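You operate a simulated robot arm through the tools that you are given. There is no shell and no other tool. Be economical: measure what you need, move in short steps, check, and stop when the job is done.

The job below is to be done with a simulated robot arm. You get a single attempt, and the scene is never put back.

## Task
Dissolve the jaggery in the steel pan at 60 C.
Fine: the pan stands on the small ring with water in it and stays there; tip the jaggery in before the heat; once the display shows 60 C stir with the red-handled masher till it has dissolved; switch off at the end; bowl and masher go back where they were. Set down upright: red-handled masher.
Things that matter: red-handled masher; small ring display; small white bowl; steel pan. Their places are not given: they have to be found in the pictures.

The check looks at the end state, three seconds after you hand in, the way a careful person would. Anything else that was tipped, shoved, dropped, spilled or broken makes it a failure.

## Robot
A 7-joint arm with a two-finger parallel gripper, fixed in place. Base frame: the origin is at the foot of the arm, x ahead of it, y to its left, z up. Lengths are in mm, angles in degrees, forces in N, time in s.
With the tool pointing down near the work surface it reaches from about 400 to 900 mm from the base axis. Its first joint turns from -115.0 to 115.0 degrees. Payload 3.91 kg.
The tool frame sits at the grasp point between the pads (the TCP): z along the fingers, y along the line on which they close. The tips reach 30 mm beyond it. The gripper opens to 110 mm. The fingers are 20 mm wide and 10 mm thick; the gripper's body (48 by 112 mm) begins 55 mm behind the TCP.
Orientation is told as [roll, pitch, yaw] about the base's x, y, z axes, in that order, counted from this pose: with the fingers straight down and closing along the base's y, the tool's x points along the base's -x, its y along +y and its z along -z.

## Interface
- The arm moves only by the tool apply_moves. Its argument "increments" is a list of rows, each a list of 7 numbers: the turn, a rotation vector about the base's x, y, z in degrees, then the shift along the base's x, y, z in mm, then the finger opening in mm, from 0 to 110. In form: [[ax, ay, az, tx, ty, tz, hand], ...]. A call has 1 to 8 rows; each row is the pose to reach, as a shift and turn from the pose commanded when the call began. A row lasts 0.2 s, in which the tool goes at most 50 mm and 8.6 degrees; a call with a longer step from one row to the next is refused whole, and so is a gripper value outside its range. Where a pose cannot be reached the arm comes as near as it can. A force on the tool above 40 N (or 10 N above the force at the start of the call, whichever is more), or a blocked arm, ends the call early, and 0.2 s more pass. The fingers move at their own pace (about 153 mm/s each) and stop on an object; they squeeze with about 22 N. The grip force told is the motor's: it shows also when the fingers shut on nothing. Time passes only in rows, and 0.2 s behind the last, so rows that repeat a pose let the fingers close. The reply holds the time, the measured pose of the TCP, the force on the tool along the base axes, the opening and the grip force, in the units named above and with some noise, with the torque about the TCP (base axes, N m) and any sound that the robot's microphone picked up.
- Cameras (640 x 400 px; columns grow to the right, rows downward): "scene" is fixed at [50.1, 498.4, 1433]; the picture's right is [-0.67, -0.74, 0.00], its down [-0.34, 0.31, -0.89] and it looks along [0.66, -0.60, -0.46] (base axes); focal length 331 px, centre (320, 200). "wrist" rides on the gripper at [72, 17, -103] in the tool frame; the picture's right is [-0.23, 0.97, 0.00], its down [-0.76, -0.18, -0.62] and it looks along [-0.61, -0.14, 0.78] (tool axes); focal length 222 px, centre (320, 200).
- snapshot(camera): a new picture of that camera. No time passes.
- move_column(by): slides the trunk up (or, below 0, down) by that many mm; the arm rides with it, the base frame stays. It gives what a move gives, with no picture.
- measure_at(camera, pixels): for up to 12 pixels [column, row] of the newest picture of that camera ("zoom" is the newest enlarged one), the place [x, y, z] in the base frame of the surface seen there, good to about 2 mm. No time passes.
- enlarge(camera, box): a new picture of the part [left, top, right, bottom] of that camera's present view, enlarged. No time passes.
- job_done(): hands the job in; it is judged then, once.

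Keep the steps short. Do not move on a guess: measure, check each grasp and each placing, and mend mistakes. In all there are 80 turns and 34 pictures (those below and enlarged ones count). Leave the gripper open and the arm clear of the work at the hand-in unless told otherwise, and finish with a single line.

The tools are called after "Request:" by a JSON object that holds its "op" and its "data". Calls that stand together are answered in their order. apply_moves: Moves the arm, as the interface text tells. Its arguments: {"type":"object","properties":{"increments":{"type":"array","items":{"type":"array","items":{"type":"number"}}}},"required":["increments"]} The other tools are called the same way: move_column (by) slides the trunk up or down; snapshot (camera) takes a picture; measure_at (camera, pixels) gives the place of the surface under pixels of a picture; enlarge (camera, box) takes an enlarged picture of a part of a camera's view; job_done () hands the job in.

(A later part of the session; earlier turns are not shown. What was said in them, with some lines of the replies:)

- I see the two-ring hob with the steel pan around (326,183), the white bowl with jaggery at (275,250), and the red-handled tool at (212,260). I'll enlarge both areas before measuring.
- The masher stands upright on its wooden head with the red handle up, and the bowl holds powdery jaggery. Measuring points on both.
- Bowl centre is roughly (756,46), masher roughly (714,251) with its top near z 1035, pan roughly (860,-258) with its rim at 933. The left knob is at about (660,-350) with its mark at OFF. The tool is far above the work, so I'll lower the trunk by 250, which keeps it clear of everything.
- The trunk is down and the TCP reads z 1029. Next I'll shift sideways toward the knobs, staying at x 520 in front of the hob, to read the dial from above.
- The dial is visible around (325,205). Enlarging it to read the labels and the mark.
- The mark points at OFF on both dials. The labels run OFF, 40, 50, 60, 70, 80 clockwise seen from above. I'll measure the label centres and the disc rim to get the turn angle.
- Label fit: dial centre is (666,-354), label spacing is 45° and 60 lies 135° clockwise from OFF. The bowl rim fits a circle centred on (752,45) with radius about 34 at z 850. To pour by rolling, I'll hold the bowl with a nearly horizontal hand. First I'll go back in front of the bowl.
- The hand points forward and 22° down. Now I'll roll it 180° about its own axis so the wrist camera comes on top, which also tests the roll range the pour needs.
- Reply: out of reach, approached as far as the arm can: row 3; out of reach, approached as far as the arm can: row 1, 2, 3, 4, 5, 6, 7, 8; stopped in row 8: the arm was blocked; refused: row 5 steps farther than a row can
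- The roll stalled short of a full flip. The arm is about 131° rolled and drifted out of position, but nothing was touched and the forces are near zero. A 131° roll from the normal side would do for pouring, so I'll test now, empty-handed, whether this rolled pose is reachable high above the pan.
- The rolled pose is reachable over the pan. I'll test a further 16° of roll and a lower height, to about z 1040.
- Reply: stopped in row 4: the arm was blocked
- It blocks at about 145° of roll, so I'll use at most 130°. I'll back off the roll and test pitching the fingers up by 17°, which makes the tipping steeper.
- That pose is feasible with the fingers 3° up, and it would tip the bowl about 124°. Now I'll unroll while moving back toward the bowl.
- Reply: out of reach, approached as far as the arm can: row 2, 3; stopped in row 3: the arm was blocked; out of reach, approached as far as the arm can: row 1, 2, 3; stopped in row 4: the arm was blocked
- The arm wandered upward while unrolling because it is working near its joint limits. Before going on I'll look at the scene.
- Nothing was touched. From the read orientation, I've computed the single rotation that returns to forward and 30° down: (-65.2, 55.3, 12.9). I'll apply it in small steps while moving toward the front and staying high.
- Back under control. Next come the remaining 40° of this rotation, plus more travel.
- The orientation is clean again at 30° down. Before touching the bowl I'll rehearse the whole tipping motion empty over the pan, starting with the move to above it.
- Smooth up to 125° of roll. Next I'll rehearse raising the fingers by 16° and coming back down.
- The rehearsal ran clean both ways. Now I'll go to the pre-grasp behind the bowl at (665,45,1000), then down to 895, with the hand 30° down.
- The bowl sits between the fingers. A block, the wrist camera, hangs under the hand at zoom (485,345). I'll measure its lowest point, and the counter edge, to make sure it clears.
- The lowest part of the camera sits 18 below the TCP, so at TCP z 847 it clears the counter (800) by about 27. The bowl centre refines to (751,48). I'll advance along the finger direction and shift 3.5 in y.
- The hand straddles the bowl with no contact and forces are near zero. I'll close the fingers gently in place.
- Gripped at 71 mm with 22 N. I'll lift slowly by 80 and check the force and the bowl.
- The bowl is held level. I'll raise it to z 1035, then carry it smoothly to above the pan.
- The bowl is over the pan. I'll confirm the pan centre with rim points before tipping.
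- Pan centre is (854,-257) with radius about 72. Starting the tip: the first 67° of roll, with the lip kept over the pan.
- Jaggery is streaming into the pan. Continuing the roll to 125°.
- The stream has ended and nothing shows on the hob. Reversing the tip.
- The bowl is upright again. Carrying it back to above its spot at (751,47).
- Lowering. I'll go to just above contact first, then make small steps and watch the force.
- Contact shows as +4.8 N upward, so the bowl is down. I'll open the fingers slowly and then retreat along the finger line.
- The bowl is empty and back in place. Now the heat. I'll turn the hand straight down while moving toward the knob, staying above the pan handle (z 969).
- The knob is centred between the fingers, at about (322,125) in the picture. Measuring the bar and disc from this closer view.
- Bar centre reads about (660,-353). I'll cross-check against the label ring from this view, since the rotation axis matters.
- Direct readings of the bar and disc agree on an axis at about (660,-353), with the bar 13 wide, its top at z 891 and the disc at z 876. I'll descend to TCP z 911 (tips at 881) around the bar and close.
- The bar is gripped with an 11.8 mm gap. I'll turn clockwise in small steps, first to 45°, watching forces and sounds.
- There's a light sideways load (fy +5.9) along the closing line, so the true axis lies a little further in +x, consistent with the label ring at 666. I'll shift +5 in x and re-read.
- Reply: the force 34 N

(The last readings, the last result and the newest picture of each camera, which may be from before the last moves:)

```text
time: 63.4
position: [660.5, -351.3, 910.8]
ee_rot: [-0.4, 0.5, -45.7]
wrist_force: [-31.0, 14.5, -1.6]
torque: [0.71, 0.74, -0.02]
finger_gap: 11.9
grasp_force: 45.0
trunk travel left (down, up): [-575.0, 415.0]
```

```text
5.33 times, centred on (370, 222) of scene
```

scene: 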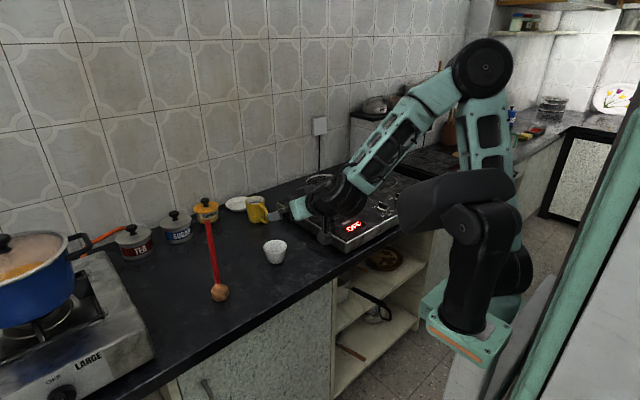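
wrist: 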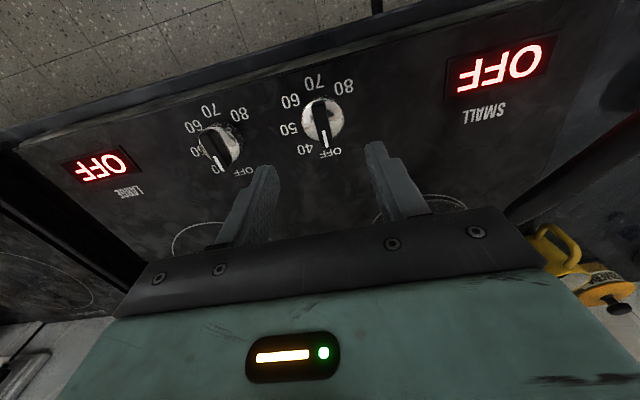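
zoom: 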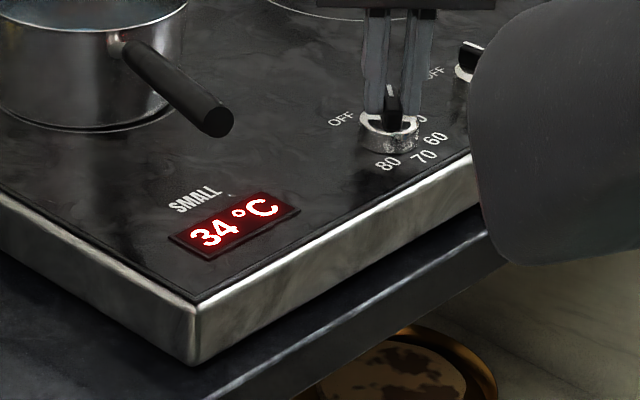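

The SMALL display came on and reads 34 °C, so this is the right knob. The +5 shift raised the load to -31 N, so it was wrong. I'll undo it and nudge y +1.

Request:
{"op": "apply_moves", "data": {"increments": [[0, 0, 0, -2.5, 0.5, 0, 5], [0, 0, 0, -5, 1, 0, 5], [0, 0, 0, -5, 1, 0, 5]]}}

Request:
{"op": "apply_moves", "data": {"increments": [[0, 0, -7.5, 0, 0, 0, 5], [0, 0, -15, 0, 0, 0, 5], [0, 0, -22.5, 0, 0, 0, 5], [0, 0, -30, 0, 0, 0, 5], [0, 0, -37.5, 0, 0, 0, 5], [0, 0, -45, 0, 0, 0, 5]]}}

```text
time: 64.2
position: [659.5, -350.9, 910.6]
ee_rot: [-0.3, -0.1, -45.5]
wrist_force: [-4.5, 5.9, -13.4]
torque: [0.69, 0.47, 0.05]
finger_gap: 11.8
grasp_force: 45.5
trunk travel left (down, up): [-575.0, 415.0]
```

```text
time: 65.6
position: [661.4, -350.4, 912.0]
ee_rot: [-0.1, 0.0, -90.7]
wrist_force: [21.5, 4.8, -19.1]
torque: [-0.88, -0.66, 0.05]
finger_gap: 11.9
grasp_force: 44.9
trunk travel left (down, up): [-575.0, 415.0]
```

At 90° the load is +21 N in x. I'll relieve it by moving +3 in x and -1 in z, then turn the last 45°.

Request:
{"op": "apply_moves", "data": {"increments": [[0, 0, 0, 1.5, 0, -0.5, 5], [0, 0, 0, 3, 0, -1, 5]]}}

Request:
{"op": "apply_moves", "data": {"increments": [[0, 0, -7.5, 0, 0, 0, 5], [0, 0, -15, 0, 0, 0, 5], [0, 0, -22.5, 0, 0, 0, 5], [0, 0, -30, 0, 0, 0, 5], [0, 0, -37.5, 0, 0, 0, 5], [0, 0, -45, 0, 0, 0, 5]]}}

Request:
{"op": "enlarge", "data": {"camera": "scene", "box": [310, 185, 430, 260]}}

```text
time: 66.2
position: [661.9, -350.5, 911.1]
ee_rot: [-0.4, 0.0, -90.8]
wrist_force: [6.9, 8.4, -0.6]
torque: [0.29, -0.21, 0.02]
finger_gap: 11.8
grasp_force: 45.3
trunk travel left (down, up): [-575.0, 415.0]
```

```text
time: 67.6
position: [663.7, -352.0, 911.3]
ee_rot: [-0.2, 0.1, -135.7]
wrist_force: [11.7, 7.7, 16.1]
torque: [-0.55, 0.39, 0.04]
finger_gap: 11.9
grasp_force: 44.9
trunk travel left (down, up): [-575.0, 415.0]
```

```text
5.33 times, centred on (370, 222) of scene
```

zoom: 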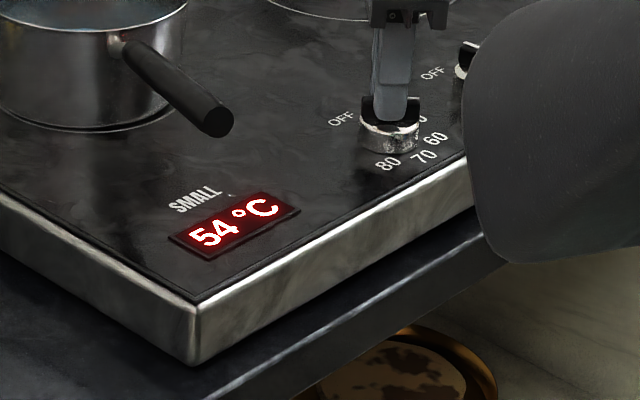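

The display already shows 54 °C with the knob at the 60 mark. I'll release it, lift straight up, and go get the masher while it heats.

Request:
{"op": "apply_moves", "data": {"increments": [[0, 0, 0, 0, 0, 0, 20], [0, 0, 0, 0, 0, 0, 45], [0, 0, 0, 0, 0, 30, 45], [0, 0, 0, 0, 0, 70, 45], [0, 0, 0, 0, 0, 115, 45], [0, 0, 0, 0, 0, 160, 45], [0, 0, 0, 0, 0, 200, 45]]}}

Request:
{"op": "apply_moves", "data": {"increments": [[0, 0, 8.5, 0, 38, 5, 45], [0, 0, 17, 0, 76, 10, 45], [0, 0, 25.5, 0, 114, 15, 45], [0, 0, 34, 0, 152, 15, 45], [0, 0, 42.5, 0, 190, 15, 45], [0, 0, 51, 0, 228, 15, 45], [0, 0, 59.5, 0, 266, 15, 45], [0, 0, 68, 0, 304, 15, 45]]}}

Request:
{"op": "apply_moves", "data": {"increments": [[0, 0, 8.5, 4, 38, 0, 60], [0, 0, 17, 8, 76, 0, 60], [0, 0, 25.5, 13, 114, 0, 60], [0, 0, 34, 18, 152, 0, 60], [0, 0, 42.5, 24, 190, 0, 60], [0, 0, 51, 30, 228, 0, 60], [0, 0, 59.5, 36, 266, 0, 60], [0, 0, 67.5, 42, 295, 0, 60]]}}

Request:
{"op": "snapshot", "data": {"camera": "scene"}}

```text
time: 69.2
position: [662.7, -350.5, 1111.7]
ee_rot: [-0.3, -0.1, -135.7]
wrist_force: [0.0, -0.3, 0.2]
torque: [-0.02, 0.02, 0.02]
finger_gap: 44.9
grasp_force: 0.2
trunk travel left (down, up): [-575.0, 415.0]
```

```text
time: 71.0
position: [661.2, -47.9, 1125.7]
ee_rot: [-0.5, 0.0, -67.5]
wrist_force: [0.0, -0.6, 0.3]
torque: [0.04, 0.03, 0.01]
finger_gap: 45.3
grasp_force: 0.1
trunk travel left (down, up): [-575.0, 415.0]
```

```text
time: 72.8
position: [705.2, 247.7, 1126.8]
ee_rot: [-0.3, -0.1, 0.0]
wrist_force: [-0.1, 0.9, 0.6]
torque: [0.03, -0.01, 0.03]
finger_gap: 59.8
grasp_force: 0.0
trunk travel left (down, up): [-575.0, 415.0]
```

```text
11 pictures are left
```

scene: 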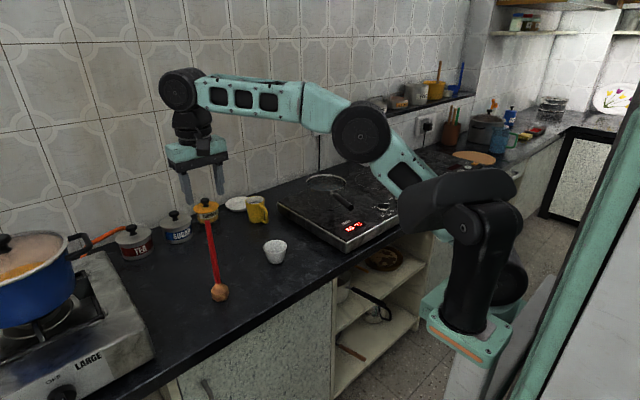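

The masher is in view with its handle top near (208,220). Measuring its axis again from this picture.

Request:
{"op": "measure_at", "data": {"camera": "scene", "pixels": [[208, 219], [207, 217], [208, 222], [209, 228], [211, 240], [214, 260], [217, 280], [219, 290], [213, 292], [226, 292], [219, 299], [206, 222]]}}

Request:
{"op": "enlarge", "data": {"camera": "wrist", "box": [160, 0, 480, 200]}}

```text
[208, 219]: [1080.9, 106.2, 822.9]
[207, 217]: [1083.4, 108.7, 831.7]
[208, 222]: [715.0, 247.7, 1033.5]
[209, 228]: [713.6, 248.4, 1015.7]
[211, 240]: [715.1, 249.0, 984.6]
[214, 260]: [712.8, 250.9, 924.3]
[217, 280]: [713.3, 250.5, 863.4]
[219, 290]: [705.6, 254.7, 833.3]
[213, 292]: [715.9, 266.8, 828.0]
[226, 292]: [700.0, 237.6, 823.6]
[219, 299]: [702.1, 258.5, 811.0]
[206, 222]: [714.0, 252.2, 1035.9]
```

```text
2.00 times, centred on (320, 100) of wrist
```

zoom: 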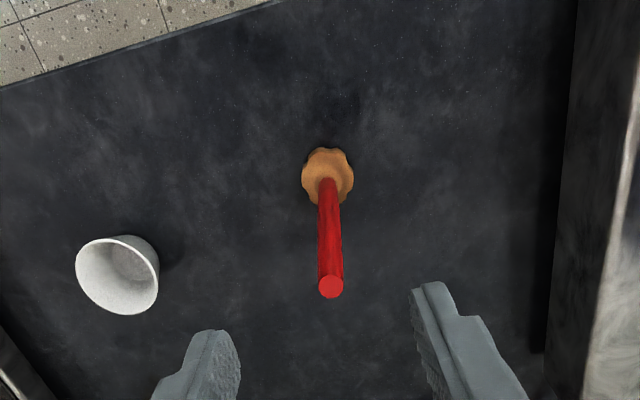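

The bowl is clean and upright. I'll measure the red top face at (331,287) and the head edges.

Request:
{"op": "measure_at", "data": {"camera": "zoom", "pixels": [[331, 287], [320, 287], [342, 287], [331, 277], [331, 296], [303, 180], [353, 178], [328, 148], [330, 220]]}}

```text
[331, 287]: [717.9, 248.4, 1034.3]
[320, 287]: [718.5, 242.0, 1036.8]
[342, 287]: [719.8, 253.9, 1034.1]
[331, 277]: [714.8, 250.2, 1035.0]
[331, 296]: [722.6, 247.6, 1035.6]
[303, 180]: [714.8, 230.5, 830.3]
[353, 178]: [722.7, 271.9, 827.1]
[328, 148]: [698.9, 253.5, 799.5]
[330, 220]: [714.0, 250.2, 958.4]
```

Handle top centre is (718.5,248.5,1035). I'll descend with open fingers to TCP z 1000, so the top sits 20 below the palm.

Request:
{"op": "apply_moves", "data": {"increments": [[0, 0, 0, 13.3, 0.8, 0, 60], [0, 0, 0, 13.3, 0.8, -40, 60], [0, 0, 0, 13.3, 0.8, -80, 60], [0, 0, 0, 13.3, 0.8, -110, 60], [0, 0, 0, 13.3, 0.8, -127, 60], [0, 0, 0, 13.3, 0.8, -127, 60]]}}

Request:
{"op": "apply_moves", "data": {"increments": [[0, 0, 0, 0, 0, 0, 40], [0, 0, 0, 0, 0, 0, 25], [0, 0, 0, 0, 0, 0, 17], [0, 0, 0, 0, 0, 0, 8], [0, 0, 0, 0, 0, 0, 5]]}}

```text
time: 74.2
position: [718.9, 248.7, 997.4]
ee_rot: [-0.2, 0.0, -0.1]
wrist_force: [-0.2, -0.6, -0.7]
torque: [-0.03, -0.02, 0.0]
finger_gap: 60.2
grasp_force: 0.0
trunk travel left (down, up): [-575.0, 415.0]
```

```text
time: 75.4
position: [719.2, 248.0, 998.7]
ee_rot: [-0.4, 0.0, -0.1]
wrist_force: [-0.6, -0.2, 1.0]
torque: [-0.02, 0.0, 0.02]
finger_gap: 15.3
grasp_force: 21.6
trunk travel left (down, up): [-575.0, 415.0]
```

The handle is gripped at 15.3 mm. Lifting 185 straight up.

Request:
{"op": "apply_moves", "data": {"increments": [[0, 0, 0, 0, 0, 5, 5], [0, 0, 0, 0, 0, 20, 5], [0, 0, 0, 0, 0, 50, 5], [0, 0, 0, 0, 0, 90, 5], [0, 0, 0, 0, 0, 130, 5], [0, 0, 0, 0, 0, 165, 5], [0, 0, 0, 0, 0, 185, 5]]}}

Request:
{"op": "apply_moves", "data": {"increments": [[0, 0, 0, 10, -35, 0, 5], [0, 0, 0, 20, -75, 0, 5], [0, 0, 0, 31, -115, 0, 5], [0, 0, 0, 42, -155, 0, 5], [0, 0, 0, 53, -195, 0, 5], [0, 0, 0, 64, -235, 0, 5], [0, 0, 0, 75, -275, 0, 5], [0, 0, 0, 85, -310, 0, 5]]}}

Request:
{"op": "apply_moves", "data": {"increments": [[0, 0, 0, 10, -39, 0, 5], [0, 0, 0, 20, -79, 0, 5], [0, 0, 0, 31, -119, 0, 5], [0, 0, 0, 41, -157, 0, 5], [0, 0, 0, 50, -185, 0, 5], [0, 0, 0, 51, -195, 0, 5]]}}

Request:
{"op": "enlarge", "data": {"camera": "scene", "box": [270, 110, 430, 260]}}

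```text
time: 77.0
position: [715.5, 245.8, 1175.0]
ee_rot: [-0.3, 0.0, -0.1]
wrist_force: [0.2, -0.3, -0.8]
torque: [-0.05, 0.02, -0.01]
finger_gap: 15.5
grasp_force: 21.9
out of reach, approached as far as the arm can: row 7
trunk travel left (down, up): [-575.0, 415.0]
```

```text
time: 78.8
position: [801.3, -61.1, 1173.5]
ee_rot: [-0.4, 0.1, -0.1]
wrist_force: [0.5, 0.1, -0.6]
torque: [-0.01, -0.02, 0.0]
finger_gap: 15.5
grasp_force: 22.2
trunk travel left (down, up): [-575.0, 415.0]
```

```text
time: 80.2
position: [831.0, -240.7, 1160.9]
ee_rot: [-0.4, 0.0, -0.1]
wrist_force: [0.6, 0.7, -0.5]
torque: [0.02, 0.02, -0.01]
finger_gap: 15.6
grasp_force: 22.3
out of reach, approached as far as the arm can: row 4, 5, 6
trunk travel left (down, up): [-575.0, 415.0]
```

```text
2.67 times, centred on (350, 185) of scene
```

zoom: 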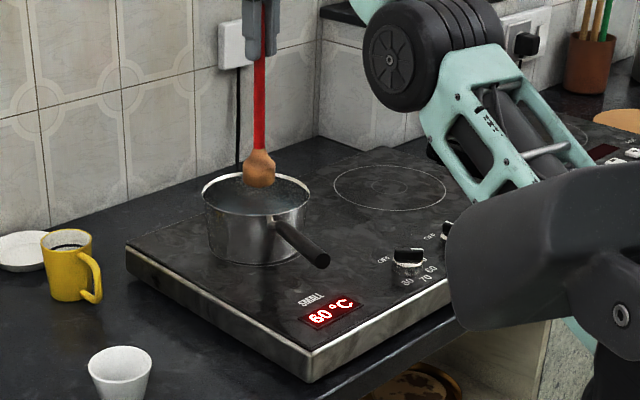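

The display shows 60 °C. The masher head hangs over the pan at (831,-240), inside the rim. The arm is at its reach limit up here, so I'll lower a little and see whether it comes to the commanded spot.

Request:
{"op": "apply_moves", "data": {"increments": [[0, 0, 0, 0, 0, -8, 5], [0, 0, 0, 0, 0, -16, 5], [0, 0, 0, 0, 0, -24, 5]]}}

```text
time: 81.0
position: [833.4, -242.5, 1138.3]
ee_rot: [-0.4, 0.0, 0.0]
wrist_force: [0.5, 0.5, -0.7]
torque: [-0.02, -0.01, 0.02]
finger_gap: 15.7
grasp_force: 22.4
trunk travel left (down, up): [-575.0, 415.0]
```

The commanded pose follows the achieved one. I'll centre over (854,-257) and lower to z 1072, which puts the head bottom at about 872.

Request:
{"op": "apply_moves", "data": {"increments": [[0, 0, 0, 7, -5, -5, 5], [0, 0, 0, 14, -10, -12, 5], [0, 0, 0, 20, -15, -22, 5], [0, 0, 0, 20, -15, -32, 5], [0, 0, 0, 20, -15, -42, 5], [0, 0, 0, 20, -15, -52, 5], [0, 0, 0, 20, -15, -62, 5], [0, 0, 0, 20, -15, -66, 5]]}}

Request:
{"op": "enlarge", "data": {"camera": "scene", "box": [285, 120, 405, 220]}}

```text
time: 82.8
position: [851.6, -258.3, 1070.8]
ee_rot: [-0.4, 0.0, -0.1]
wrist_force: [-0.2, 0.7, -0.2]
torque: [0.01, 0.01, 0.0]
finger_gap: 15.5
grasp_force: 22.1
trunk travel left (down, up): [-575.0, 415.0]
```

```text
4.00 times, centred on (345, 170) of scene
```

zoom: 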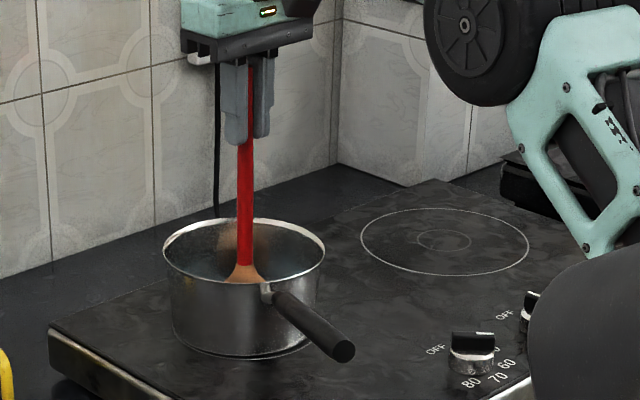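

The head is in the water and touching nothing. Stirring in circles of radius 22 around the centre.

Request:
{"op": "apply_moves", "data": {"increments": [[0, 0, 0, 22, 0, 0, 5], [0, 0, 0, 15.6, 15.6, 0, 5], [0, 0, 0, 0, 22, 0, 5], [0, 0, 0, -15.6, 15.6, 0, 5], [0, 0, 0, -22, 0, 0, 5], [0, 0, 0, -15.6, -15.6, 0, 5], [0, 0, 0, 0, -22, 0, 5], [0, 0, 0, 15.6, -15.6, 0, 5]]}}

Request:
{"op": "apply_moves", "data": {"increments": [[0, 0, 0, 6.4, 15.6, 0, 5], [0, 0, 0, 0, 31.1, 0, 5], [0, 0, 0, -15.6, 37.6, 0, 5], [0, 0, 0, -31.1, 31.1, 0, 5], [0, 0, 0, -37.6, 15.6, 0, 5], [0, 0, 0, -31.1, 0, 0, 5], [0, 0, 0, -15.6, -6.4, 0, 5], [0, 0, 0, 0, 0, 0, 5]]}}

Request:
{"op": "apply_moves", "data": {"increments": [[0, 0, 0, 6.4, 15.6, 0, 5], [0, 0, 0, 0, 31.1, 0, 5], [0, 0, 0, -15.6, 37.6, 0, 5], [0, 0, 0, -31.1, 31.1, 0, 5], [0, 0, 0, -37.6, 15.6, 0, 5], [0, 0, 0, -31.1, 0, 0, 5], [0, 0, 0, -15.6, -6.4, 0, 5], [0, 0, 0, 0, 0, 0, 5]]}}

Request:
{"op": "apply_moves", "data": {"increments": [[0, 0, 0, 6.4, 15.6, 0, 5], [0, 0, 0, 0, 31.1, 0, 5], [0, 0, 0, -15.6, 37.6, 0, 5], [0, 0, 0, -31.1, 31.1, 0, 5], [0, 0, 0, -37.6, 15.6, 0, 5], [0, 0, 0, -31.1, 0, 0, 5], [0, 0, 0, -15.6, -6.4, 0, 5], [0, 0, 0, 0, 0, 0, 5]]}}

Request:
{"op": "enlarge", "data": {"camera": "scene", "box": [285, 150, 405, 250]}}

```text
time: 84.6
position: [867.4, -271.8, 1071.5]
ee_rot: [-0.2, 0.0, -0.1]
wrist_force: [0.1, 0.8, -0.6]
torque: [0.01, -0.04, 0.01]
finger_gap: 15.4
grasp_force: 22.2
trunk travel left (down, up): [-575.0, 415.0]
```

```text
time: 86.4
position: [867.2, -274.0, 1070.6]
ee_rot: [-0.3, 0.1, -0.3]
wrist_force: [-0.5, -0.1, -0.3]
torque: [0.0, -0.02, 0.04]
finger_gap: 15.5
grasp_force: 22.3
trunk travel left (down, up): [-575.0, 415.0]
```

```text
time: 88.2
position: [866.8, -273.7, 1071.2]
ee_rot: [-0.3, 0.0, -0.2]
wrist_force: [-0.2, -0.7, -0.7]
torque: [-0.01, -0.03, 0.02]
finger_gap: 15.6
grasp_force: 21.6
trunk travel left (down, up): [-575.0, 415.0]
```

```text
time: 90.0
position: [866.9, -274.8, 1071.3]
ee_rot: [-0.3, 0.0, -0.3]
wrist_force: [-0.1, 0.0, 0.1]
torque: [0.02, 0.01, -0.02]
finger_gap: 15.6
grasp_force: 22.5
trunk travel left (down, up): [-575.0, 415.0]
```

```text
4.00 times, centred on (345, 200) of scene
```

zoom: 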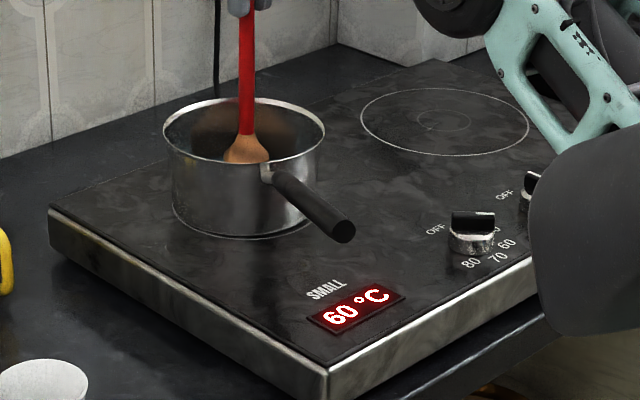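

The display holds 60 °C and the pan hasn't moved. I'll look into the pan with the wrist camera to judge dissolution.

Request:
{"op": "enlarge", "data": {"camera": "wrist", "box": [200, 0, 440, 150]}}

```text
2.67 times, centred on (320, 75) of wrist
```

zoom: 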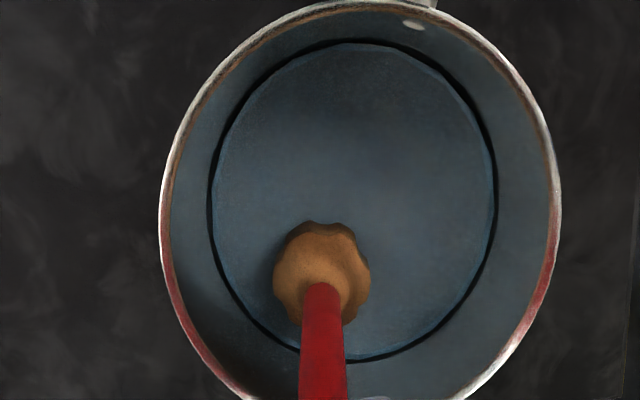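

The water shows no lumps. I'll measure the water surface against the head to be sure the masher really dips in.

Request:
{"op": "measure_at", "data": {"camera": "zoom", "pixels": [[350, 120], [420, 200], [250, 180], [320, 270], [345, 235], [300, 230], [420, 300], [230, 250], [480, 250], [350, 350]]}}

```text
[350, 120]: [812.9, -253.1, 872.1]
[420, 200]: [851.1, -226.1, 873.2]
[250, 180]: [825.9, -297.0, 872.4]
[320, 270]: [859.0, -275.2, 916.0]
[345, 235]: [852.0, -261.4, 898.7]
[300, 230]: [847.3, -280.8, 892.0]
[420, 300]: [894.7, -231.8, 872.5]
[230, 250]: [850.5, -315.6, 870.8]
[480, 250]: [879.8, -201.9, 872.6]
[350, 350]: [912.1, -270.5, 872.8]
```

The water surface is at about z 872, and the head bottom is at about the same height, so it barely touches. I'll lower gently in 1.5 mm steps, watching for the pan bottom.

Request:
{"op": "apply_moves", "data": {"increments": [[0, 0, 0, -7, 7, -1.5, 5], [0, 0, 0, -7, 7, -3, 5], [0, 0, 0, -7, 7, -4.5, 5], [0, 0, 0, -7, 7, -6, 5], [0, 0, 0, -7, 7, -6, 5]]}}

```text
time: 91.2
position: [859.8, -266.2, 1065.3]
ee_rot: [-0.4, 0.0, -0.1]
wrist_force: [0.0, 0.9, -1.6]
torque: [0.01, 0.03, 0.01]
finger_gap: 15.5
grasp_force: 22.0
trunk travel left (down, up): [-575.0, 415.0]
```

Still free at bottom z ~867. Two more small steps.

Request:
{"op": "apply_moves", "data": {"increments": [[0, 0, 0, 0, 0, -1, 5], [0, 0, 0, 0, 0, -2, 5], [0, 0, 0, 0, 0, -3, 5], [0, 0, 0, 0, 0, -3, 5]]}}

Request:
{"op": "enlarge", "data": {"camera": "wrist", "box": [200, 0, 440, 150]}}

```text
time: 92.2
position: [860.9, -266.3, 1061.8]
ee_rot: [-0.4, 0.0, -0.1]
wrist_force: [0.0, -0.4, -0.4]
torque: [0.01, -0.02, -0.03]
finger_gap: 15.6
grasp_force: 22.6
trunk travel left (down, up): [-575.0, 415.0]
```

```text
2.67 times, centred on (320, 75) of wrist
```

zoom: 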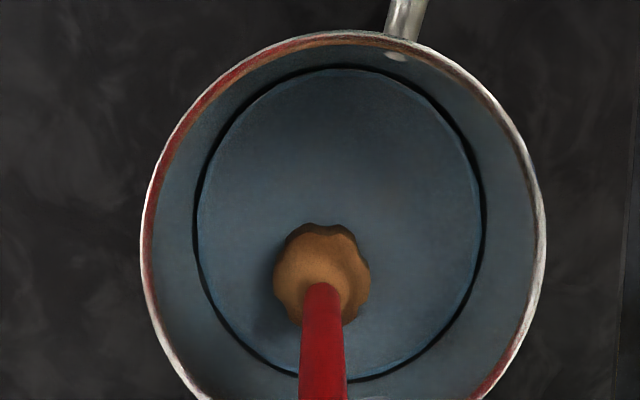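

The head bottom is now at about 864, well in the water, and still free of the pan. Stirring several more circles at this depth.

Request:
{"op": "apply_moves", "data": {"increments": [[0, 0, 0, 16, 9, 0, 5], [0, 0, 0, 9.6, 24.6, 0, 5], [0, 0, 0, -6, 31, 0, 5], [0, 0, 0, -21.6, 24.6, 0, 5], [0, 0, 0, -28, 9, 0, 5], [0, 0, 0, -21.6, -6.6, 0, 5], [0, 0, 0, -6, -13, 0, 5], [0, 0, 0, 9.6, -6.6, 0, 5]]}}

Request:
{"op": "apply_moves", "data": {"increments": [[0, 0, 0, 6.4, 15.6, 0, 5], [0, 0, 0, 0, 31.1, 0, 5], [0, 0, 0, -15.6, 37.6, 0, 5], [0, 0, 0, -31.1, 31.1, 0, 5], [0, 0, 0, -37.6, 15.6, 0, 5], [0, 0, 0, -31.1, 0, 0, 5], [0, 0, 0, -15.6, -6.4, 0, 5], [0, 0, 0, 0, 0, 0, 5]]}}

Request:
{"op": "apply_moves", "data": {"increments": [[0, 0, 0, 6.4, 15.6, 0, 5], [0, 0, 0, 0, 31.1, 0, 5], [0, 0, 0, -15.6, 37.6, 0, 5], [0, 0, 0, -31.1, 31.1, 0, 5], [0, 0, 0, -37.6, 15.6, 0, 5], [0, 0, 0, -31.1, 0, 0, 5], [0, 0, 0, -15.6, -6.4, 0, 5], [0, 0, 0, 0, 0, 0, 5]]}}

Request:
{"op": "apply_moves", "data": {"increments": [[0, 0, 0, 6.4, 15.6, 0, 5], [0, 0, 0, 0, 31.1, 0, 5], [0, 0, 0, -15.6, 37.6, 0, 5], [0, 0, 0, -31.1, 31.1, 0, 5], [0, 0, 0, -37.6, 15.6, 0, 5], [0, 0, 0, -31.1, 0, 0, 5], [0, 0, 0, -15.6, -6.4, 0, 5], [0, 0, 0, 0, 0, 0, 5]]}}

Request:
{"op": "apply_moves", "data": {"increments": [[0, 0, 0, 6.4, 15.6, 0, 5], [0, 0, 0, 0, 31.1, 0, 5], [0, 0, 0, -15.6, 37.6, 0, 5], [0, 0, 0, -31.1, 31.1, 0, 5], [0, 0, 0, -37.6, 15.6, 0, 5], [0, 0, 0, -31.1, 0, 0, 5], [0, 0, 0, -15.6, -6.4, 0, 5], [0, 0, 0, 0, 0, 0, 5]]}}

Request:
{"op": "apply_moves", "data": {"increments": [[0, 0, 0, 6.4, 15.6, 0, 5], [0, 0, 0, 0, 31.1, 0, 5], [0, 0, 0, -15.6, 37.6, 0, 5], [0, 0, 0, -31.1, 31.1, 0, 5], [0, 0, 0, -37.6, 15.6, 0, 5], [0, 0, 0, -31.1, 0, 0, 5], [0, 0, 0, -15.6, -6.4, 0, 5], [0, 0, 0, -15.6, 15.6, 0, 5]]}}

Request:
{"op": "enlarge", "data": {"camera": "wrist", "box": [200, 0, 440, 150]}}

```text
time: 94.0
position: [871.2, -271.8, 1061.8]
ee_rot: [-0.4, -0.1, -0.2]
wrist_force: [-0.6, 0.0, -0.3]
torque: [-0.01, 0.0, -0.04]
finger_gap: 15.4
grasp_force: 22.5
trunk travel left (down, up): [-575.0, 415.0]
```

```text
time: 95.8
position: [871.5, -272.0, 1064.2]
ee_rot: [-0.4, -0.1, -0.2]
wrist_force: [-1.2, 0.3, -0.7]
torque: [0.04, 0.0, 0.0]
finger_gap: 15.6
grasp_force: 22.0
trunk travel left (down, up): [-575.0, 415.0]
```

```text
time: 97.6
position: [870.5, -274.2, 1062.4]
ee_rot: [-0.3, -0.2, -0.1]
wrist_force: [-0.3, 0.5, -0.1]
torque: [0.0, 0.01, -0.01]
finger_gap: 15.5
grasp_force: 22.2
trunk travel left (down, up): [-575.0, 415.0]
```

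```text
time: 99.4
position: [868.1, -275.6, 1061.9]
ee_rot: [-0.2, 0.0, -0.2]
wrist_force: [0.8, -0.1, -0.8]
torque: [0.06, 0.02, 0.0]
finger_gap: 15.5
grasp_force: 22.0
trunk travel left (down, up): [-575.0, 415.0]
```

```text
time: 101.2
position: [870.7, -271.4, 1060.6]
ee_rot: [-0.3, 0.0, -0.3]
wrist_force: [-0.3, -0.9, -0.6]
torque: [-0.01, -0.03, 0.02]
finger_gap: 15.6
grasp_force: 22.2
trunk travel left (down, up): [-575.0, 415.0]
```

```text
time: 103.0
position: [854.1, -258.2, 1062.6]
ee_rot: [-0.3, 0.0, -0.2]
wrist_force: [0.6, -0.3, -0.7]
torque: [0.01, 0.01, -0.01]
finger_gap: 15.5
grasp_force: 21.9
trunk travel left (down, up): [-575.0, 415.0]
```

```text
2.67 times, centred on (320, 75) of wrist
```

zoom: 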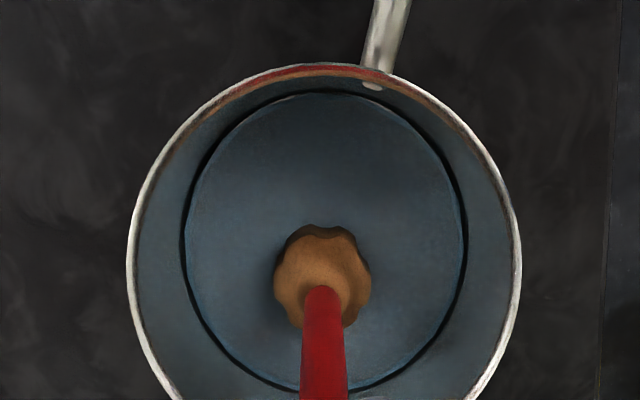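

The water is uniform and without lumps, and the pan is in place. For good measure I'll do four more circles, then return to the centre.

Request:
{"op": "apply_moves", "data": {"increments": [[0, 0, 0, 24, 0, 0, 5], [0, 0, 0, 17, 17, 0, 5], [0, 0, 0, 0, 24, 0, 5], [0, 0, 0, -17, 17, 0, 5], [0, 0, 0, -24, 0, 0, 5], [0, 0, 0, -17, -17, 0, 5], [0, 0, 0, 0, -24, 0, 5], [0, 0, 0, 15.6, -15.6, 0, 5]]}}

Request:
{"op": "apply_moves", "data": {"increments": [[0, 0, 0, 6.4, 15.6, 0, 5], [0, 0, 0, 0, 31.1, 0, 5], [0, 0, 0, -15.6, 37.6, 0, 5], [0, 0, 0, -31.1, 31.1, 0, 5], [0, 0, 0, -37.6, 15.6, 0, 5], [0, 0, 0, -31.1, 0, 0, 5], [0, 0, 0, -15.6, -6.4, 0, 5], [0, 0, 0, 0, 0, 0, 5]]}}

Request:
{"op": "apply_moves", "data": {"increments": [[0, 0, 0, 6.4, 15.6, 0, 5], [0, 0, 0, 0, 31.1, 0, 5], [0, 0, 0, -15.6, 37.6, 0, 5], [0, 0, 0, -31.1, 31.1, 0, 5], [0, 0, 0, -37.6, 15.6, 0, 5], [0, 0, 0, -31.1, 0, 0, 5], [0, 0, 0, -15.6, -6.4, 0, 5], [0, 0, 0, 0, 0, 0, 5]]}}

Request:
{"op": "apply_moves", "data": {"increments": [[0, 0, 0, 6.4, 15.6, 0, 5], [0, 0, 0, 0, 31.1, 0, 5], [0, 0, 0, -15.6, 37.6, 0, 5], [0, 0, 0, -31.1, 31.1, 0, 5], [0, 0, 0, -37.6, 15.6, 0, 5], [0, 0, 0, -31.1, 0, 0, 5], [0, 0, 0, -15.6, -6.4, 0, 5], [0, 0, 0, -15.6, 15.6, 0, 5]]}}

```text
time: 104.8
position: [869.4, -271.4, 1061.6]
ee_rot: [-0.3, 0.0, -0.3]
wrist_force: [0.4, 0.0, -0.5]
torque: [0.03, -0.04, -0.01]
finger_gap: 15.5
grasp_force: 22.6
trunk travel left (down, up): [-575.0, 415.0]
```

```text
time: 106.6
position: [869.4, -273.4, 1063.0]
ee_rot: [-0.3, 0.0, -0.2]
wrist_force: [0.4, -0.7, 0.9]
torque: [0.0, -0.03, 0.02]
finger_gap: 15.5
grasp_force: 21.6
trunk travel left (down, up): [-575.0, 415.0]
```

```text
time: 108.4
position: [868.7, -272.4, 1062.9]
ee_rot: [-0.3, 0.0, -0.1]
wrist_force: [-0.3, 0.2, -0.1]
torque: [0.01, 0.0, -0.03]
finger_gap: 15.4
grasp_force: 21.5
trunk travel left (down, up): [-575.0, 415.0]
```

```text
time: 110.2
position: [853.1, -257.7, 1060.5]
ee_rot: [-0.3, 0.1, -0.2]
wrist_force: [-0.2, 0.8, -0.6]
torque: [0.02, -0.02, -0.02]
finger_gap: 15.5
grasp_force: 22.3
trunk travel left (down, up): [-575.0, 415.0]
```

Now I'll lift the masher straight up using the trunk (+110), which avoids the reach limit.

Request:
{"op": "move_column", "data": {"by": 110}}

Request:
{"op": "enlarge", "data": {"camera": "wrist", "box": [200, 0, 440, 150]}}

```text
time: 111.7
position: [854.0, -256.3, 1170.4]
ee_rot: [-0.3, 0.0, 0.0]
wrist_force: [0.6, -0.1, -1.2]
torque: [0.01, 0.01, 0.0]
finger_gap: 15.7
grasp_force: 21.7
trunk travel left (down, up): [-685.0, 305.0]
```

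```text
2.67 times, centred on (320, 75) of wrist
```

zoom: 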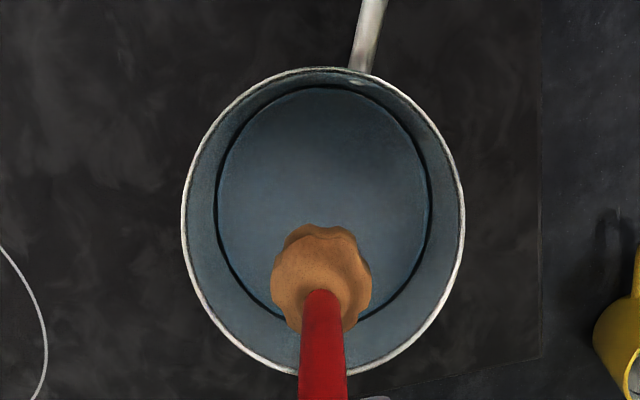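

The hob is clean and the pan is centred on its ring with even water. Carrying the masher back to its spot at (719,248).

Request:
{"op": "apply_moves", "data": {"increments": [[0, 0, 0, 0, 0, 0, 5], [0, 0, 0, -5, 20, 0, 5], [0, 0, 0, -15, 57, 0, 5], [0, 0, 0, -26, 97, 0, 5], [0, 0, 0, -37, 137, 0, 5], [0, 0, 0, -47, 177, 0, 5], [0, 0, 0, -58, 217, 0, 5], [0, 0, 0, -69, 257, 0, 5]]}}

Request:
{"op": "apply_moves", "data": {"increments": [[0, 0, 0, -11, 40, 0, 5], [0, 0, 0, -22, 80, 0, 5], [0, 0, 0, -32, 120, 0, 5], [0, 0, 0, -43, 160, 0, 5], [0, 0, 0, -54, 200, 0, 5], [0, 0, 0, -62, 230, 0, 5], [0, 0, 0, -66, 247, 0, 5], [0, 0, 0, -66, 247, 0, 5]]}}

```text
time: 113.5
position: [787.2, -1.2, 1173.2]
ee_rot: [-0.3, 0.0, -0.2]
wrist_force: [0.2, -0.4, -0.7]
torque: [0.03, 0.01, 0.01]
finger_gap: 15.6
grasp_force: 21.8
trunk travel left (down, up): [-685.0, 305.0]
```

```text
time: 115.3
position: [716.2, 246.7, 1169.6]
ee_rot: [-0.4, 0.0, -0.2]
wrist_force: [1.0, 0.8, -0.2]
torque: [-0.02, 0.01, -0.02]
finger_gap: 15.5
grasp_force: 21.9
trunk travel left (down, up): [-685.0, 305.0]
```

Nearly above home. I'll correct by (+2,+1.5) and lower to just above the counter.

Request:
{"op": "apply_moves", "data": {"increments": [[0, 0, 0, 2, 1.5, -30, 5], [0, 0, 0, 2, 1.5, -70, 5], [0, 0, 0, 2, 1.5, -110, 5], [0, 0, 0, 2, 1.5, -145, 5], [0, 0, 0, 2, 1.5, -162, 5], [0, 0, 0, 2, 1.5, -166, 5], [0, 0, 0, 2, 1.5, -166, 5]]}}

Request:
{"op": "apply_moves", "data": {"increments": [[0, 0, 0, 0, 0, -1.5, 5], [0, 0, 0, 0, 0, -3, 5], [0, 0, 0, 0, 0, -4.5, 5], [0, 0, 0, 0, 0, -4.5, 5]]}}

```text
time: 116.9
position: [723.4, 247.8, 1003.2]
ee_rot: [-0.4, -0.1, -0.1]
wrist_force: [0.2, -0.4, -1.3]
torque: [0.0, -0.01, 0.0]
finger_gap: 15.4
grasp_force: 22.0
trunk travel left (down, up): [-685.0, 305.0]
```

```text
time: 117.9
position: [719.8, 248.8, 998.3]
ee_rot: [-0.4, -0.1, -0.1]
wrist_force: [0.9, 0.5, -0.5]
torque: [0.01, -0.01, -0.03]
finger_gap: 15.6
grasp_force: 22.2
trunk travel left (down, up): [-685.0, 305.0]
```

No contact yet, so I'll go on down in 1 mm steps.

Request:
{"op": "apply_moves", "data": {"increments": [[0, 0, 0, 0, 0, -1, 5], [0, 0, 0, 0, 0, -1, 5]]}}

Request:
{"op": "apply_moves", "data": {"increments": [[0, 0, 0, 0, 0, -1, 5], [0, 0, 0, 0, 0, -1, 5]]}}

```text
time: 118.5
position: [720.5, 249.5, 999.2]
ee_rot: [-0.4, 0.0, -0.1]
wrist_force: [0.6, 1.2, -0.7]
torque: [-0.01, 0.01, -0.02]
finger_gap: 15.8
grasp_force: 21.7
trunk travel left (down, up): [-685.0, 305.0]
```

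```text
time: 119.1
position: [721.8, 247.9, 998.2]
ee_rot: [-0.4, -0.1, -0.1]
wrist_force: [0.4, -0.4, -1.4]
torque: [0.01, -0.03, 0.0]
finger_gap: 15.4
grasp_force: 22.0
trunk travel left (down, up): [-685.0, 305.0]
```

Request:
{"op": "apply_moves", "data": {"increments": [[0, 0, 0, 0, 0, -1, 5], [0, 0, 0, 0, 0, -2, 5], [0, 0, 0, 0, 0, -2, 5]]}}

```text
time: 119.9
position: [721.1, 248.4, 994.9]
ee_rot: [-0.4, 0.0, -0.1]
wrist_force: [0.0, -0.3, -1.7]
torque: [0.02, -0.01, -0.02]
finger_gap: 15.6
grasp_force: 22.3
trunk travel left (down, up): [-685.0, 305.0]
```

Still no contact at 995. Continuing slowly.

Request:
{"op": "apply_moves", "data": {"increments": [[0, 0, 0, 0, 0, -1, 5], [0, 0, 0, 0, 0, -2, 5], [0, 0, 0, 0, 0, -2, 5]]}}

```text
time: 120.7
position: [720.2, 248.7, 994.9]
ee_rot: [-0.4, -0.1, -0.1]
wrist_force: [-0.1, 0.3, -0.8]
torque: [0.02, 0.02, 0.01]
finger_gap: 15.6
grasp_force: 22.6
trunk travel left (down, up): [-685.0, 305.0]
```

Request:
{"op": "apply_moves", "data": {"increments": [[0, 0, 0, 0, 0, -1, 5], [0, 0, 0, 0, 0, -2, 5], [0, 0, 0, 0, 0, -2, 5]]}}

```text
time: 121.5
position: [720.7, 247.7, 991.4]
ee_rot: [-0.4, 0.0, -0.1]
wrist_force: [-0.6, -0.3, -1.5]
torque: [0.0, 0.0, 0.0]
finger_gap: 15.6
grasp_force: 21.7
trunk travel left (down, up): [-685.0, 305.0]
```

Lower than expected without contact. I'll spend one picture to see the head and counter, with the display and bowl in the same view.

Request:
{"op": "enlarge", "data": {"camera": "scene", "box": [180, 195, 310, 310]}}

Request:
{"op": "measure_at", "data": {"camera": "zoom", "pixels": [[190, 300], [190, 340], [190, 355], [190, 362], [190, 370], [190, 380], [160, 350], [215, 350], [183, 270], [178, 240]]}}

```text
3.48 times, centred on (245, 252) of scene
```

zoom: 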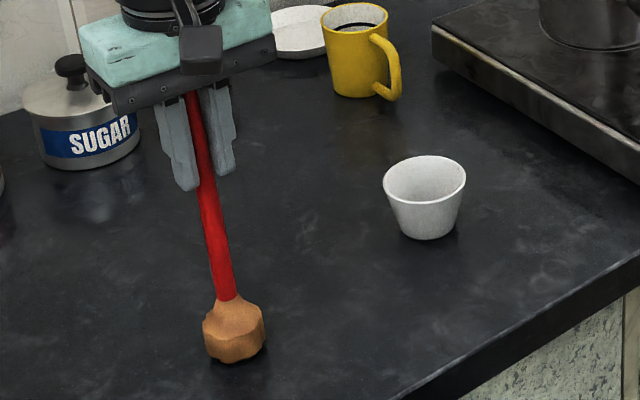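

```text
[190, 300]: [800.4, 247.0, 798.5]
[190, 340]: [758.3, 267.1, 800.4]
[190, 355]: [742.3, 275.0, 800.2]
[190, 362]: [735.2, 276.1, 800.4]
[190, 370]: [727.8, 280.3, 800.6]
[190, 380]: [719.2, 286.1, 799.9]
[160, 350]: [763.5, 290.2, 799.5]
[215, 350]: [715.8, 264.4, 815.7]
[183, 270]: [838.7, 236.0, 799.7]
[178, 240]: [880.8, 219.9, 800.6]
```

Request:
{"op": "measure_at", "data": {"camera": "zoom", "pixels": [[233, 345], [233, 355], [233, 359], [233, 362], [233, 365], [215, 357], [255, 352], [210, 200], [220, 270], [228, 295], [195, 105]]}}

```text
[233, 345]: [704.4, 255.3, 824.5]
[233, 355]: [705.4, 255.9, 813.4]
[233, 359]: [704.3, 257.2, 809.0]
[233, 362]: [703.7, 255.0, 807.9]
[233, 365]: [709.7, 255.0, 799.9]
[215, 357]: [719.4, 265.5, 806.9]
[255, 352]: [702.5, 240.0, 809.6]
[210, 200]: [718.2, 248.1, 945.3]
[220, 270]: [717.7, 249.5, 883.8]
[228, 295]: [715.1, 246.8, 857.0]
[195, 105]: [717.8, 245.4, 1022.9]
```

The head bottom is still about 5 above the counter: the handle has slid up some 12 mm in the fingers, most likely when the head met the pan bottom. The masher is vertical. I'll keep lowering in small steps until contact.

Request:
{"op": "apply_moves", "data": {"increments": [[0, 0, 0, 0, 0, -1, 5], [0, 0, 0, 0, 0, -2, 5], [0, 0, 0, 0, 0, -3, 5], [0, 0, 0, 0, 0, -3, 5]]}}

Request:
{"op": "apply_moves", "data": {"increments": [[0, 0, 0, 0, 0, -1, 5], [0, 0, 0, 0, 0, -1.5, 5], [0, 0, 0, 0, 0, -1.5, 5]]}}

```text
time: 122.5
position: [720.4, 248.9, 988.9]
ee_rot: [-0.4, 0.1, -0.1]
wrist_force: [-0.2, 0.1, -0.5]
torque: [0.0, -0.02, -0.03]
finger_gap: 15.6
grasp_force: 21.5
trunk travel left (down, up): [-685.0, 305.0]
```

```text
time: 123.3
position: [721.5, 248.2, 987.0]
ee_rot: [-0.4, 0.0, 0.0]
wrist_force: [-0.4, -0.1, -0.5]
torque: [-0.01, 0.03, -0.03]
finger_gap: 15.6
grasp_force: 21.8
trunk travel left (down, up): [-685.0, 305.0]
```

Request:
{"op": "apply_moves", "data": {"increments": [[0, 0, 0, 0, 0, -1, 5], [0, 0, 0, 0, 0, -1, 5], [0, 0, 0, 0, 0, -1, 5]]}}

Request:
{"op": "apply_moves", "data": {"increments": [[0, 0, 0, 0, 0, -1, 5], [0, 0, 0, 0, 0, -1, 5], [0, 0, 0, 0, 0, -1, 5]]}}

```text
time: 124.1
position: [719.5, 249.0, 987.0]
ee_rot: [-0.3, -0.1, -0.1]
wrist_force: [-1.7, -2.2, 8.4]
torque: [-0.12, 0.08, -0.03]
finger_gap: 15.4
grasp_force: 22.2
trunk travel left (down, up): [-685.0, 305.0]
```

```text
time: 124.9
position: [720.1, 249.2, 987.1]
ee_rot: [-0.4, -0.1, -0.1]
wrist_force: [-2.1, -1.8, 19.9]
torque: [-0.16, -0.05, -0.03]
finger_gap: 15.4
grasp_force: 21.9
trunk travel left (down, up): [-685.0, 305.0]
```

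Firm contact at TCP z 987. I'll ease the press by 2, open the fingers slowly, then rise straight up with the fingers clear.

Request:
{"op": "apply_moves", "data": {"increments": [[0, 0, 0, 0, 0, 1, 5], [0, 0, 0, 0, 0, 2, 5], [0, 0, 0, 0, 0, 2, 18], [0, 0, 0, 0, 0, 2, 24], [0, 0, 0, 0, 0, 2, 40], [0, 0, 0, 0, 0, 2, 60], [0, 0, 0, 0, 0, 2, 60]]}}

Request:
{"op": "apply_moves", "data": {"increments": [[0, 0, 0, 0, 0, 15, 60], [0, 0, 0, 0, 0, 45, 60], [0, 0, 0, 0, 0, 80, 60], [0, 0, 0, 0, 0, 115, 60], [0, 0, 0, 0, 0, 140, 60]]}}

```text
time: 126.5
position: [720.5, 247.8, 986.1]
ee_rot: [-0.4, 0.1, -0.1]
wrist_force: [-0.3, 0.3, 0.5]
torque: [0.02, -0.01, 0.0]
finger_gap: 60.1
grasp_force: 0.1
trunk travel left (down, up): [-685.0, 305.0]
```

```text
time: 127.7
position: [721.7, 248.6, 1126.7]
ee_rot: [-0.4, 0.1, -0.2]
wrist_force: [0.0, -0.4, 0.2]
torque: [0.01, 0.01, 0.02]
finger_gap: 60.0
grasp_force: 0.0
trunk travel left (down, up): [-685.0, 305.0]
```

The masher is released and stands. Now back to the knob, turning the hand to yaw -135.7 on the way to match the bar.

Request:
{"op": "apply_moves", "data": {"increments": [[0, 0, -8.5, -5, -37, 0, 50], [0, 0, -17, -10, -75, 0, 45], [0, 0, -25.5, -15, -113, 0, 45], [0, 0, -34, -20, -151, 0, 45], [0, 0, -42.5, -25, -189, 0, 45], [0, 0, -51, -30, -227, 0, 45], [0, 0, -59.5, -35, -265, 0, 45], [0, 0, -68, -40, -303, 0, 45]]}}

Request:
{"op": "apply_moves", "data": {"increments": [[0, 0, -8.5, -2, -37, 0, 45], [0, 0, -17, -4, -75, 0, 45], [0, 0, -25.5, -6, -113, 0, 45], [0, 0, -34, -8, -151, 0, 45], [0, 0, -42.5, -10, -189, 0, 45], [0, 0, -51, -13, -227, 0, 45], [0, 0, -59.5, -15, -265, 0, 45], [0, 0, -67.5, -17, -297, 0, 45]]}}

```text
time: 129.5
position: [676.7, -56.3, 1127.3]
ee_rot: [-0.4, 0.0, -68.3]
wrist_force: [-0.5, 1.2, -0.2]
torque: [-0.01, 0.0, -0.03]
finger_gap: 45.1
grasp_force: 0.1
trunk travel left (down, up): [-685.0, 305.0]
```

```text
time: 131.3
position: [663.6, -350.8, 1127.4]
ee_rot: [-0.4, 0.0, -135.8]
wrist_force: [-0.4, 0.7, 0.1]
torque: [-0.08, -0.03, 0.0]
finger_gap: 44.9
grasp_force: 0.1
trunk travel left (down, up): [-685.0, 305.0]
```

Directly above the knob. I'll descend to z 911 around the bar and close.

Request:
{"op": "apply_moves", "data": {"increments": [[0, 0, 0, -1, -0.7, -45, 45], [0, 0, 0, -1, -0.7, -90, 40], [0, 0, 0, -1, -0.7, -135, 40], [0, 0, 0, -1, -0.7, -175, 40], [0, 0, 0, -1, -0.7, -205, 40], [0, 0, 0, -1, -0.7, -216, 40], [0, 0, 0, -1, -0.7, -216, 40]]}}

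Request:
{"op": "apply_moves", "data": {"increments": [[0, 0, 0, 0, 0, 0, 25], [0, 0, 0, 0, 0, 0, 15], [0, 0, 0, 0, 0, 0, 8], [0, 0, 0, 0, 0, 0, 5]]}}

Request:
{"op": "apply_moves", "data": {"increments": [[0, 0, 7.5, 0, 0, 0, 5], [0, 0, 15, 0, 0, 0, 5], [0, 0, 22.5, 0, 0, 0, 5], [0, 0, 30, 0, 0, 0, 5], [0, 0, 37.5, 0, 0, 0, 5], [0, 0, 45, 0, 0, 0, 5]]}}

```text
time: 132.9
position: [663.9, -350.3, 911.0]
ee_rot: [-0.3, 0.0, -135.6]
wrist_force: [-0.1, -0.9, 0.1]
torque: [0.02, -0.03, 0.01]
finger_gap: 40.2
grasp_force: 0.0
trunk travel left (down, up): [-685.0, 305.0]
```

```text
time: 133.9
position: [663.3, -351.2, 911.7]
ee_rot: [-0.2, 0.0, -135.7]
wrist_force: [7.8, -5.9, -0.5]
torque: [-0.42, -0.18, 0.0]
finger_gap: 11.8
grasp_force: 45.0
trunk travel left (down, up): [-685.0, 305.0]
```

```text
time: 135.3
position: [662.4, -350.2, 911.9]
ee_rot: [-0.4, 0.1, -90.6]
wrist_force: [-0.9, 6.4, 0.1]
torque: [-0.31, -0.16, 0.0]
finger_gap: 11.9
grasp_force: 45.2
trunk travel left (down, up): [-685.0, 305.0]
```

The bar is gripped and turning back with low load. Ninety degrees remain to OFF.

Request:
{"op": "apply_moves", "data": {"increments": [[0, 0, 7.5, 0, 0, 0, 5], [0, 0, 15, 0, 0, 0, 5], [0, 0, 22.5, 0, 0, 0, 5], [0, 0, 30, 0, 0, 0, 5], [0, 0, 37.5, 0, 0, 0, 5], [0, 0, 45, 0, 0, 0, 5]]}}

Request:
{"op": "apply_moves", "data": {"increments": [[0, 0, 7.5, 0, 0, 0, 5], [0, 0, 15, 0, 0, 0, 5], [0, 0, 22.5, 0, 0, 0, 5], [0, 0, 30, 0, 0, 0, 5], [0, 0, 37.5, 0, 0, 0, 5], [0, 0, 45, 0, 0, 0, 5], [0, 0, 45, 0, 0, 0, 5]]}}

```text
time: 136.7
position: [660.2, -351.2, 912.2]
ee_rot: [-0.3, 0.2, -45.4]
wrist_force: [-13.7, 13.6, -3.0]
torque: [0.07, -0.1, 0.01]
finger_gap: 11.7
grasp_force: 45.3
trunk travel left (down, up): [-685.0, 305.0]
```

```text
time: 138.3
position: [659.8, -354.2, 910.6]
ee_rot: [-0.3, 0.2, -0.6]
wrist_force: [-23.5, -5.2, -8.8]
torque: [-0.04, 1.48, -0.02]
finger_gap: 11.9
grasp_force: 44.8
trunk travel left (down, up): [-685.0, 305.0]
```

The hand is back at the yaw it had at OFF. I'll ease the load, release, lift away and check the display.

Request:
{"op": "apply_moves", "data": {"increments": [[0, 0, 0, -2, 0, 0, 5], [0, 0, 0, -2, 0, 0, 20], [0, 0, 0, -2, 0, 0, 45], [0, 0, 0, -2, 0, 35, 45], [0, 0, 0, -2, 0, 80, 60], [0, 0, 0, -2, 0, 125, 80], [0, 0, 0, -20, 0, 165, 110], [0, 0, 0, -50, 0, 195, 110]]}}

Request:
{"op": "apply_moves", "data": {"increments": [[0, 0, 0, -30, 0, 10, 110], [0, 0, 0, -60, 0, 20, 110], [0, 0, 0, -90, 0, 20, 110]]}}

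Request:
{"op": "enlarge", "data": {"camera": "scene", "box": [180, 140, 440, 310]}}

```text
time: 140.1
position: [610.9, -353.4, 1106.1]
ee_rot: [-0.3, 0.0, -0.6]
wrist_force: [0.2, -0.9, -0.6]
torque: [0.0, 0.04, -0.03]
finger_gap: 109.9
grasp_force: 0.0
trunk travel left (down, up): [-685.0, 305.0]
```

```text
time: 140.9
position: [522.1, -352.7, 1128.2]
ee_rot: [-0.4, 0.0, -0.6]
wrist_force: [1.4, -0.3, -0.5]
torque: [0.01, 0.02, -0.01]
finger_gap: 110.1
grasp_force: 0.0
trunk travel left (down, up): [-685.0, 305.0]
```

```text
2.35 times, centred on (310, 225) of scene
```

zoom: 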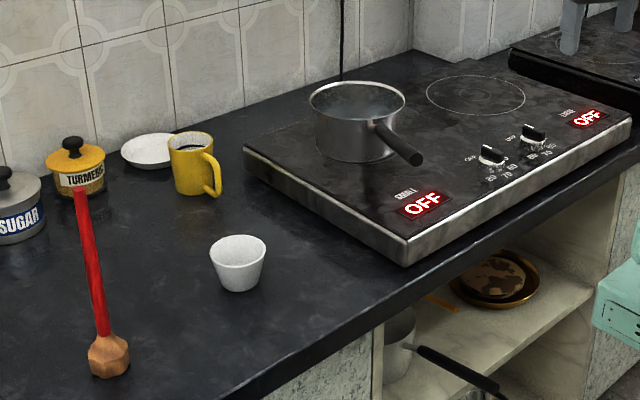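

Both displays show OFF, the pan is on its ring, and the masher and bowl stand upright. Last check: the positions of the masher, bowl and pan.

Request:
{"op": "measure_at", "data": {"camera": "zoom", "pixels": [[79, 192], [90, 240], [103, 325], [110, 360], [211, 250], [264, 245], [238, 237], [238, 264], [310, 100], [404, 105], [357, 81]]}}

```text
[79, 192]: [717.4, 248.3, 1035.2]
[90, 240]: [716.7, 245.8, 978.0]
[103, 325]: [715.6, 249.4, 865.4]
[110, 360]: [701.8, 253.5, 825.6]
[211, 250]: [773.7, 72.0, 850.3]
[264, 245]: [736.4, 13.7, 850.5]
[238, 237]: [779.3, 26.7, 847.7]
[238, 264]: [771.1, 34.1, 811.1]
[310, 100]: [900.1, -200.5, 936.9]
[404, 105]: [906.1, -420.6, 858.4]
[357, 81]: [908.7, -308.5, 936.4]
```

Everything matches the starting places within a couple of millimetres, the heat is off, and the gripper is open and clear. Handing in.

Request:
{"op": "job_done", "data": {}}

```text
The job is handed in.
```

The jaggery was tipped in before the heat and stirred at 60 C until no lumps showed (the water's colour never changed), the ring is off, the pan is still on it, and the bowl and upright masher are back in place.
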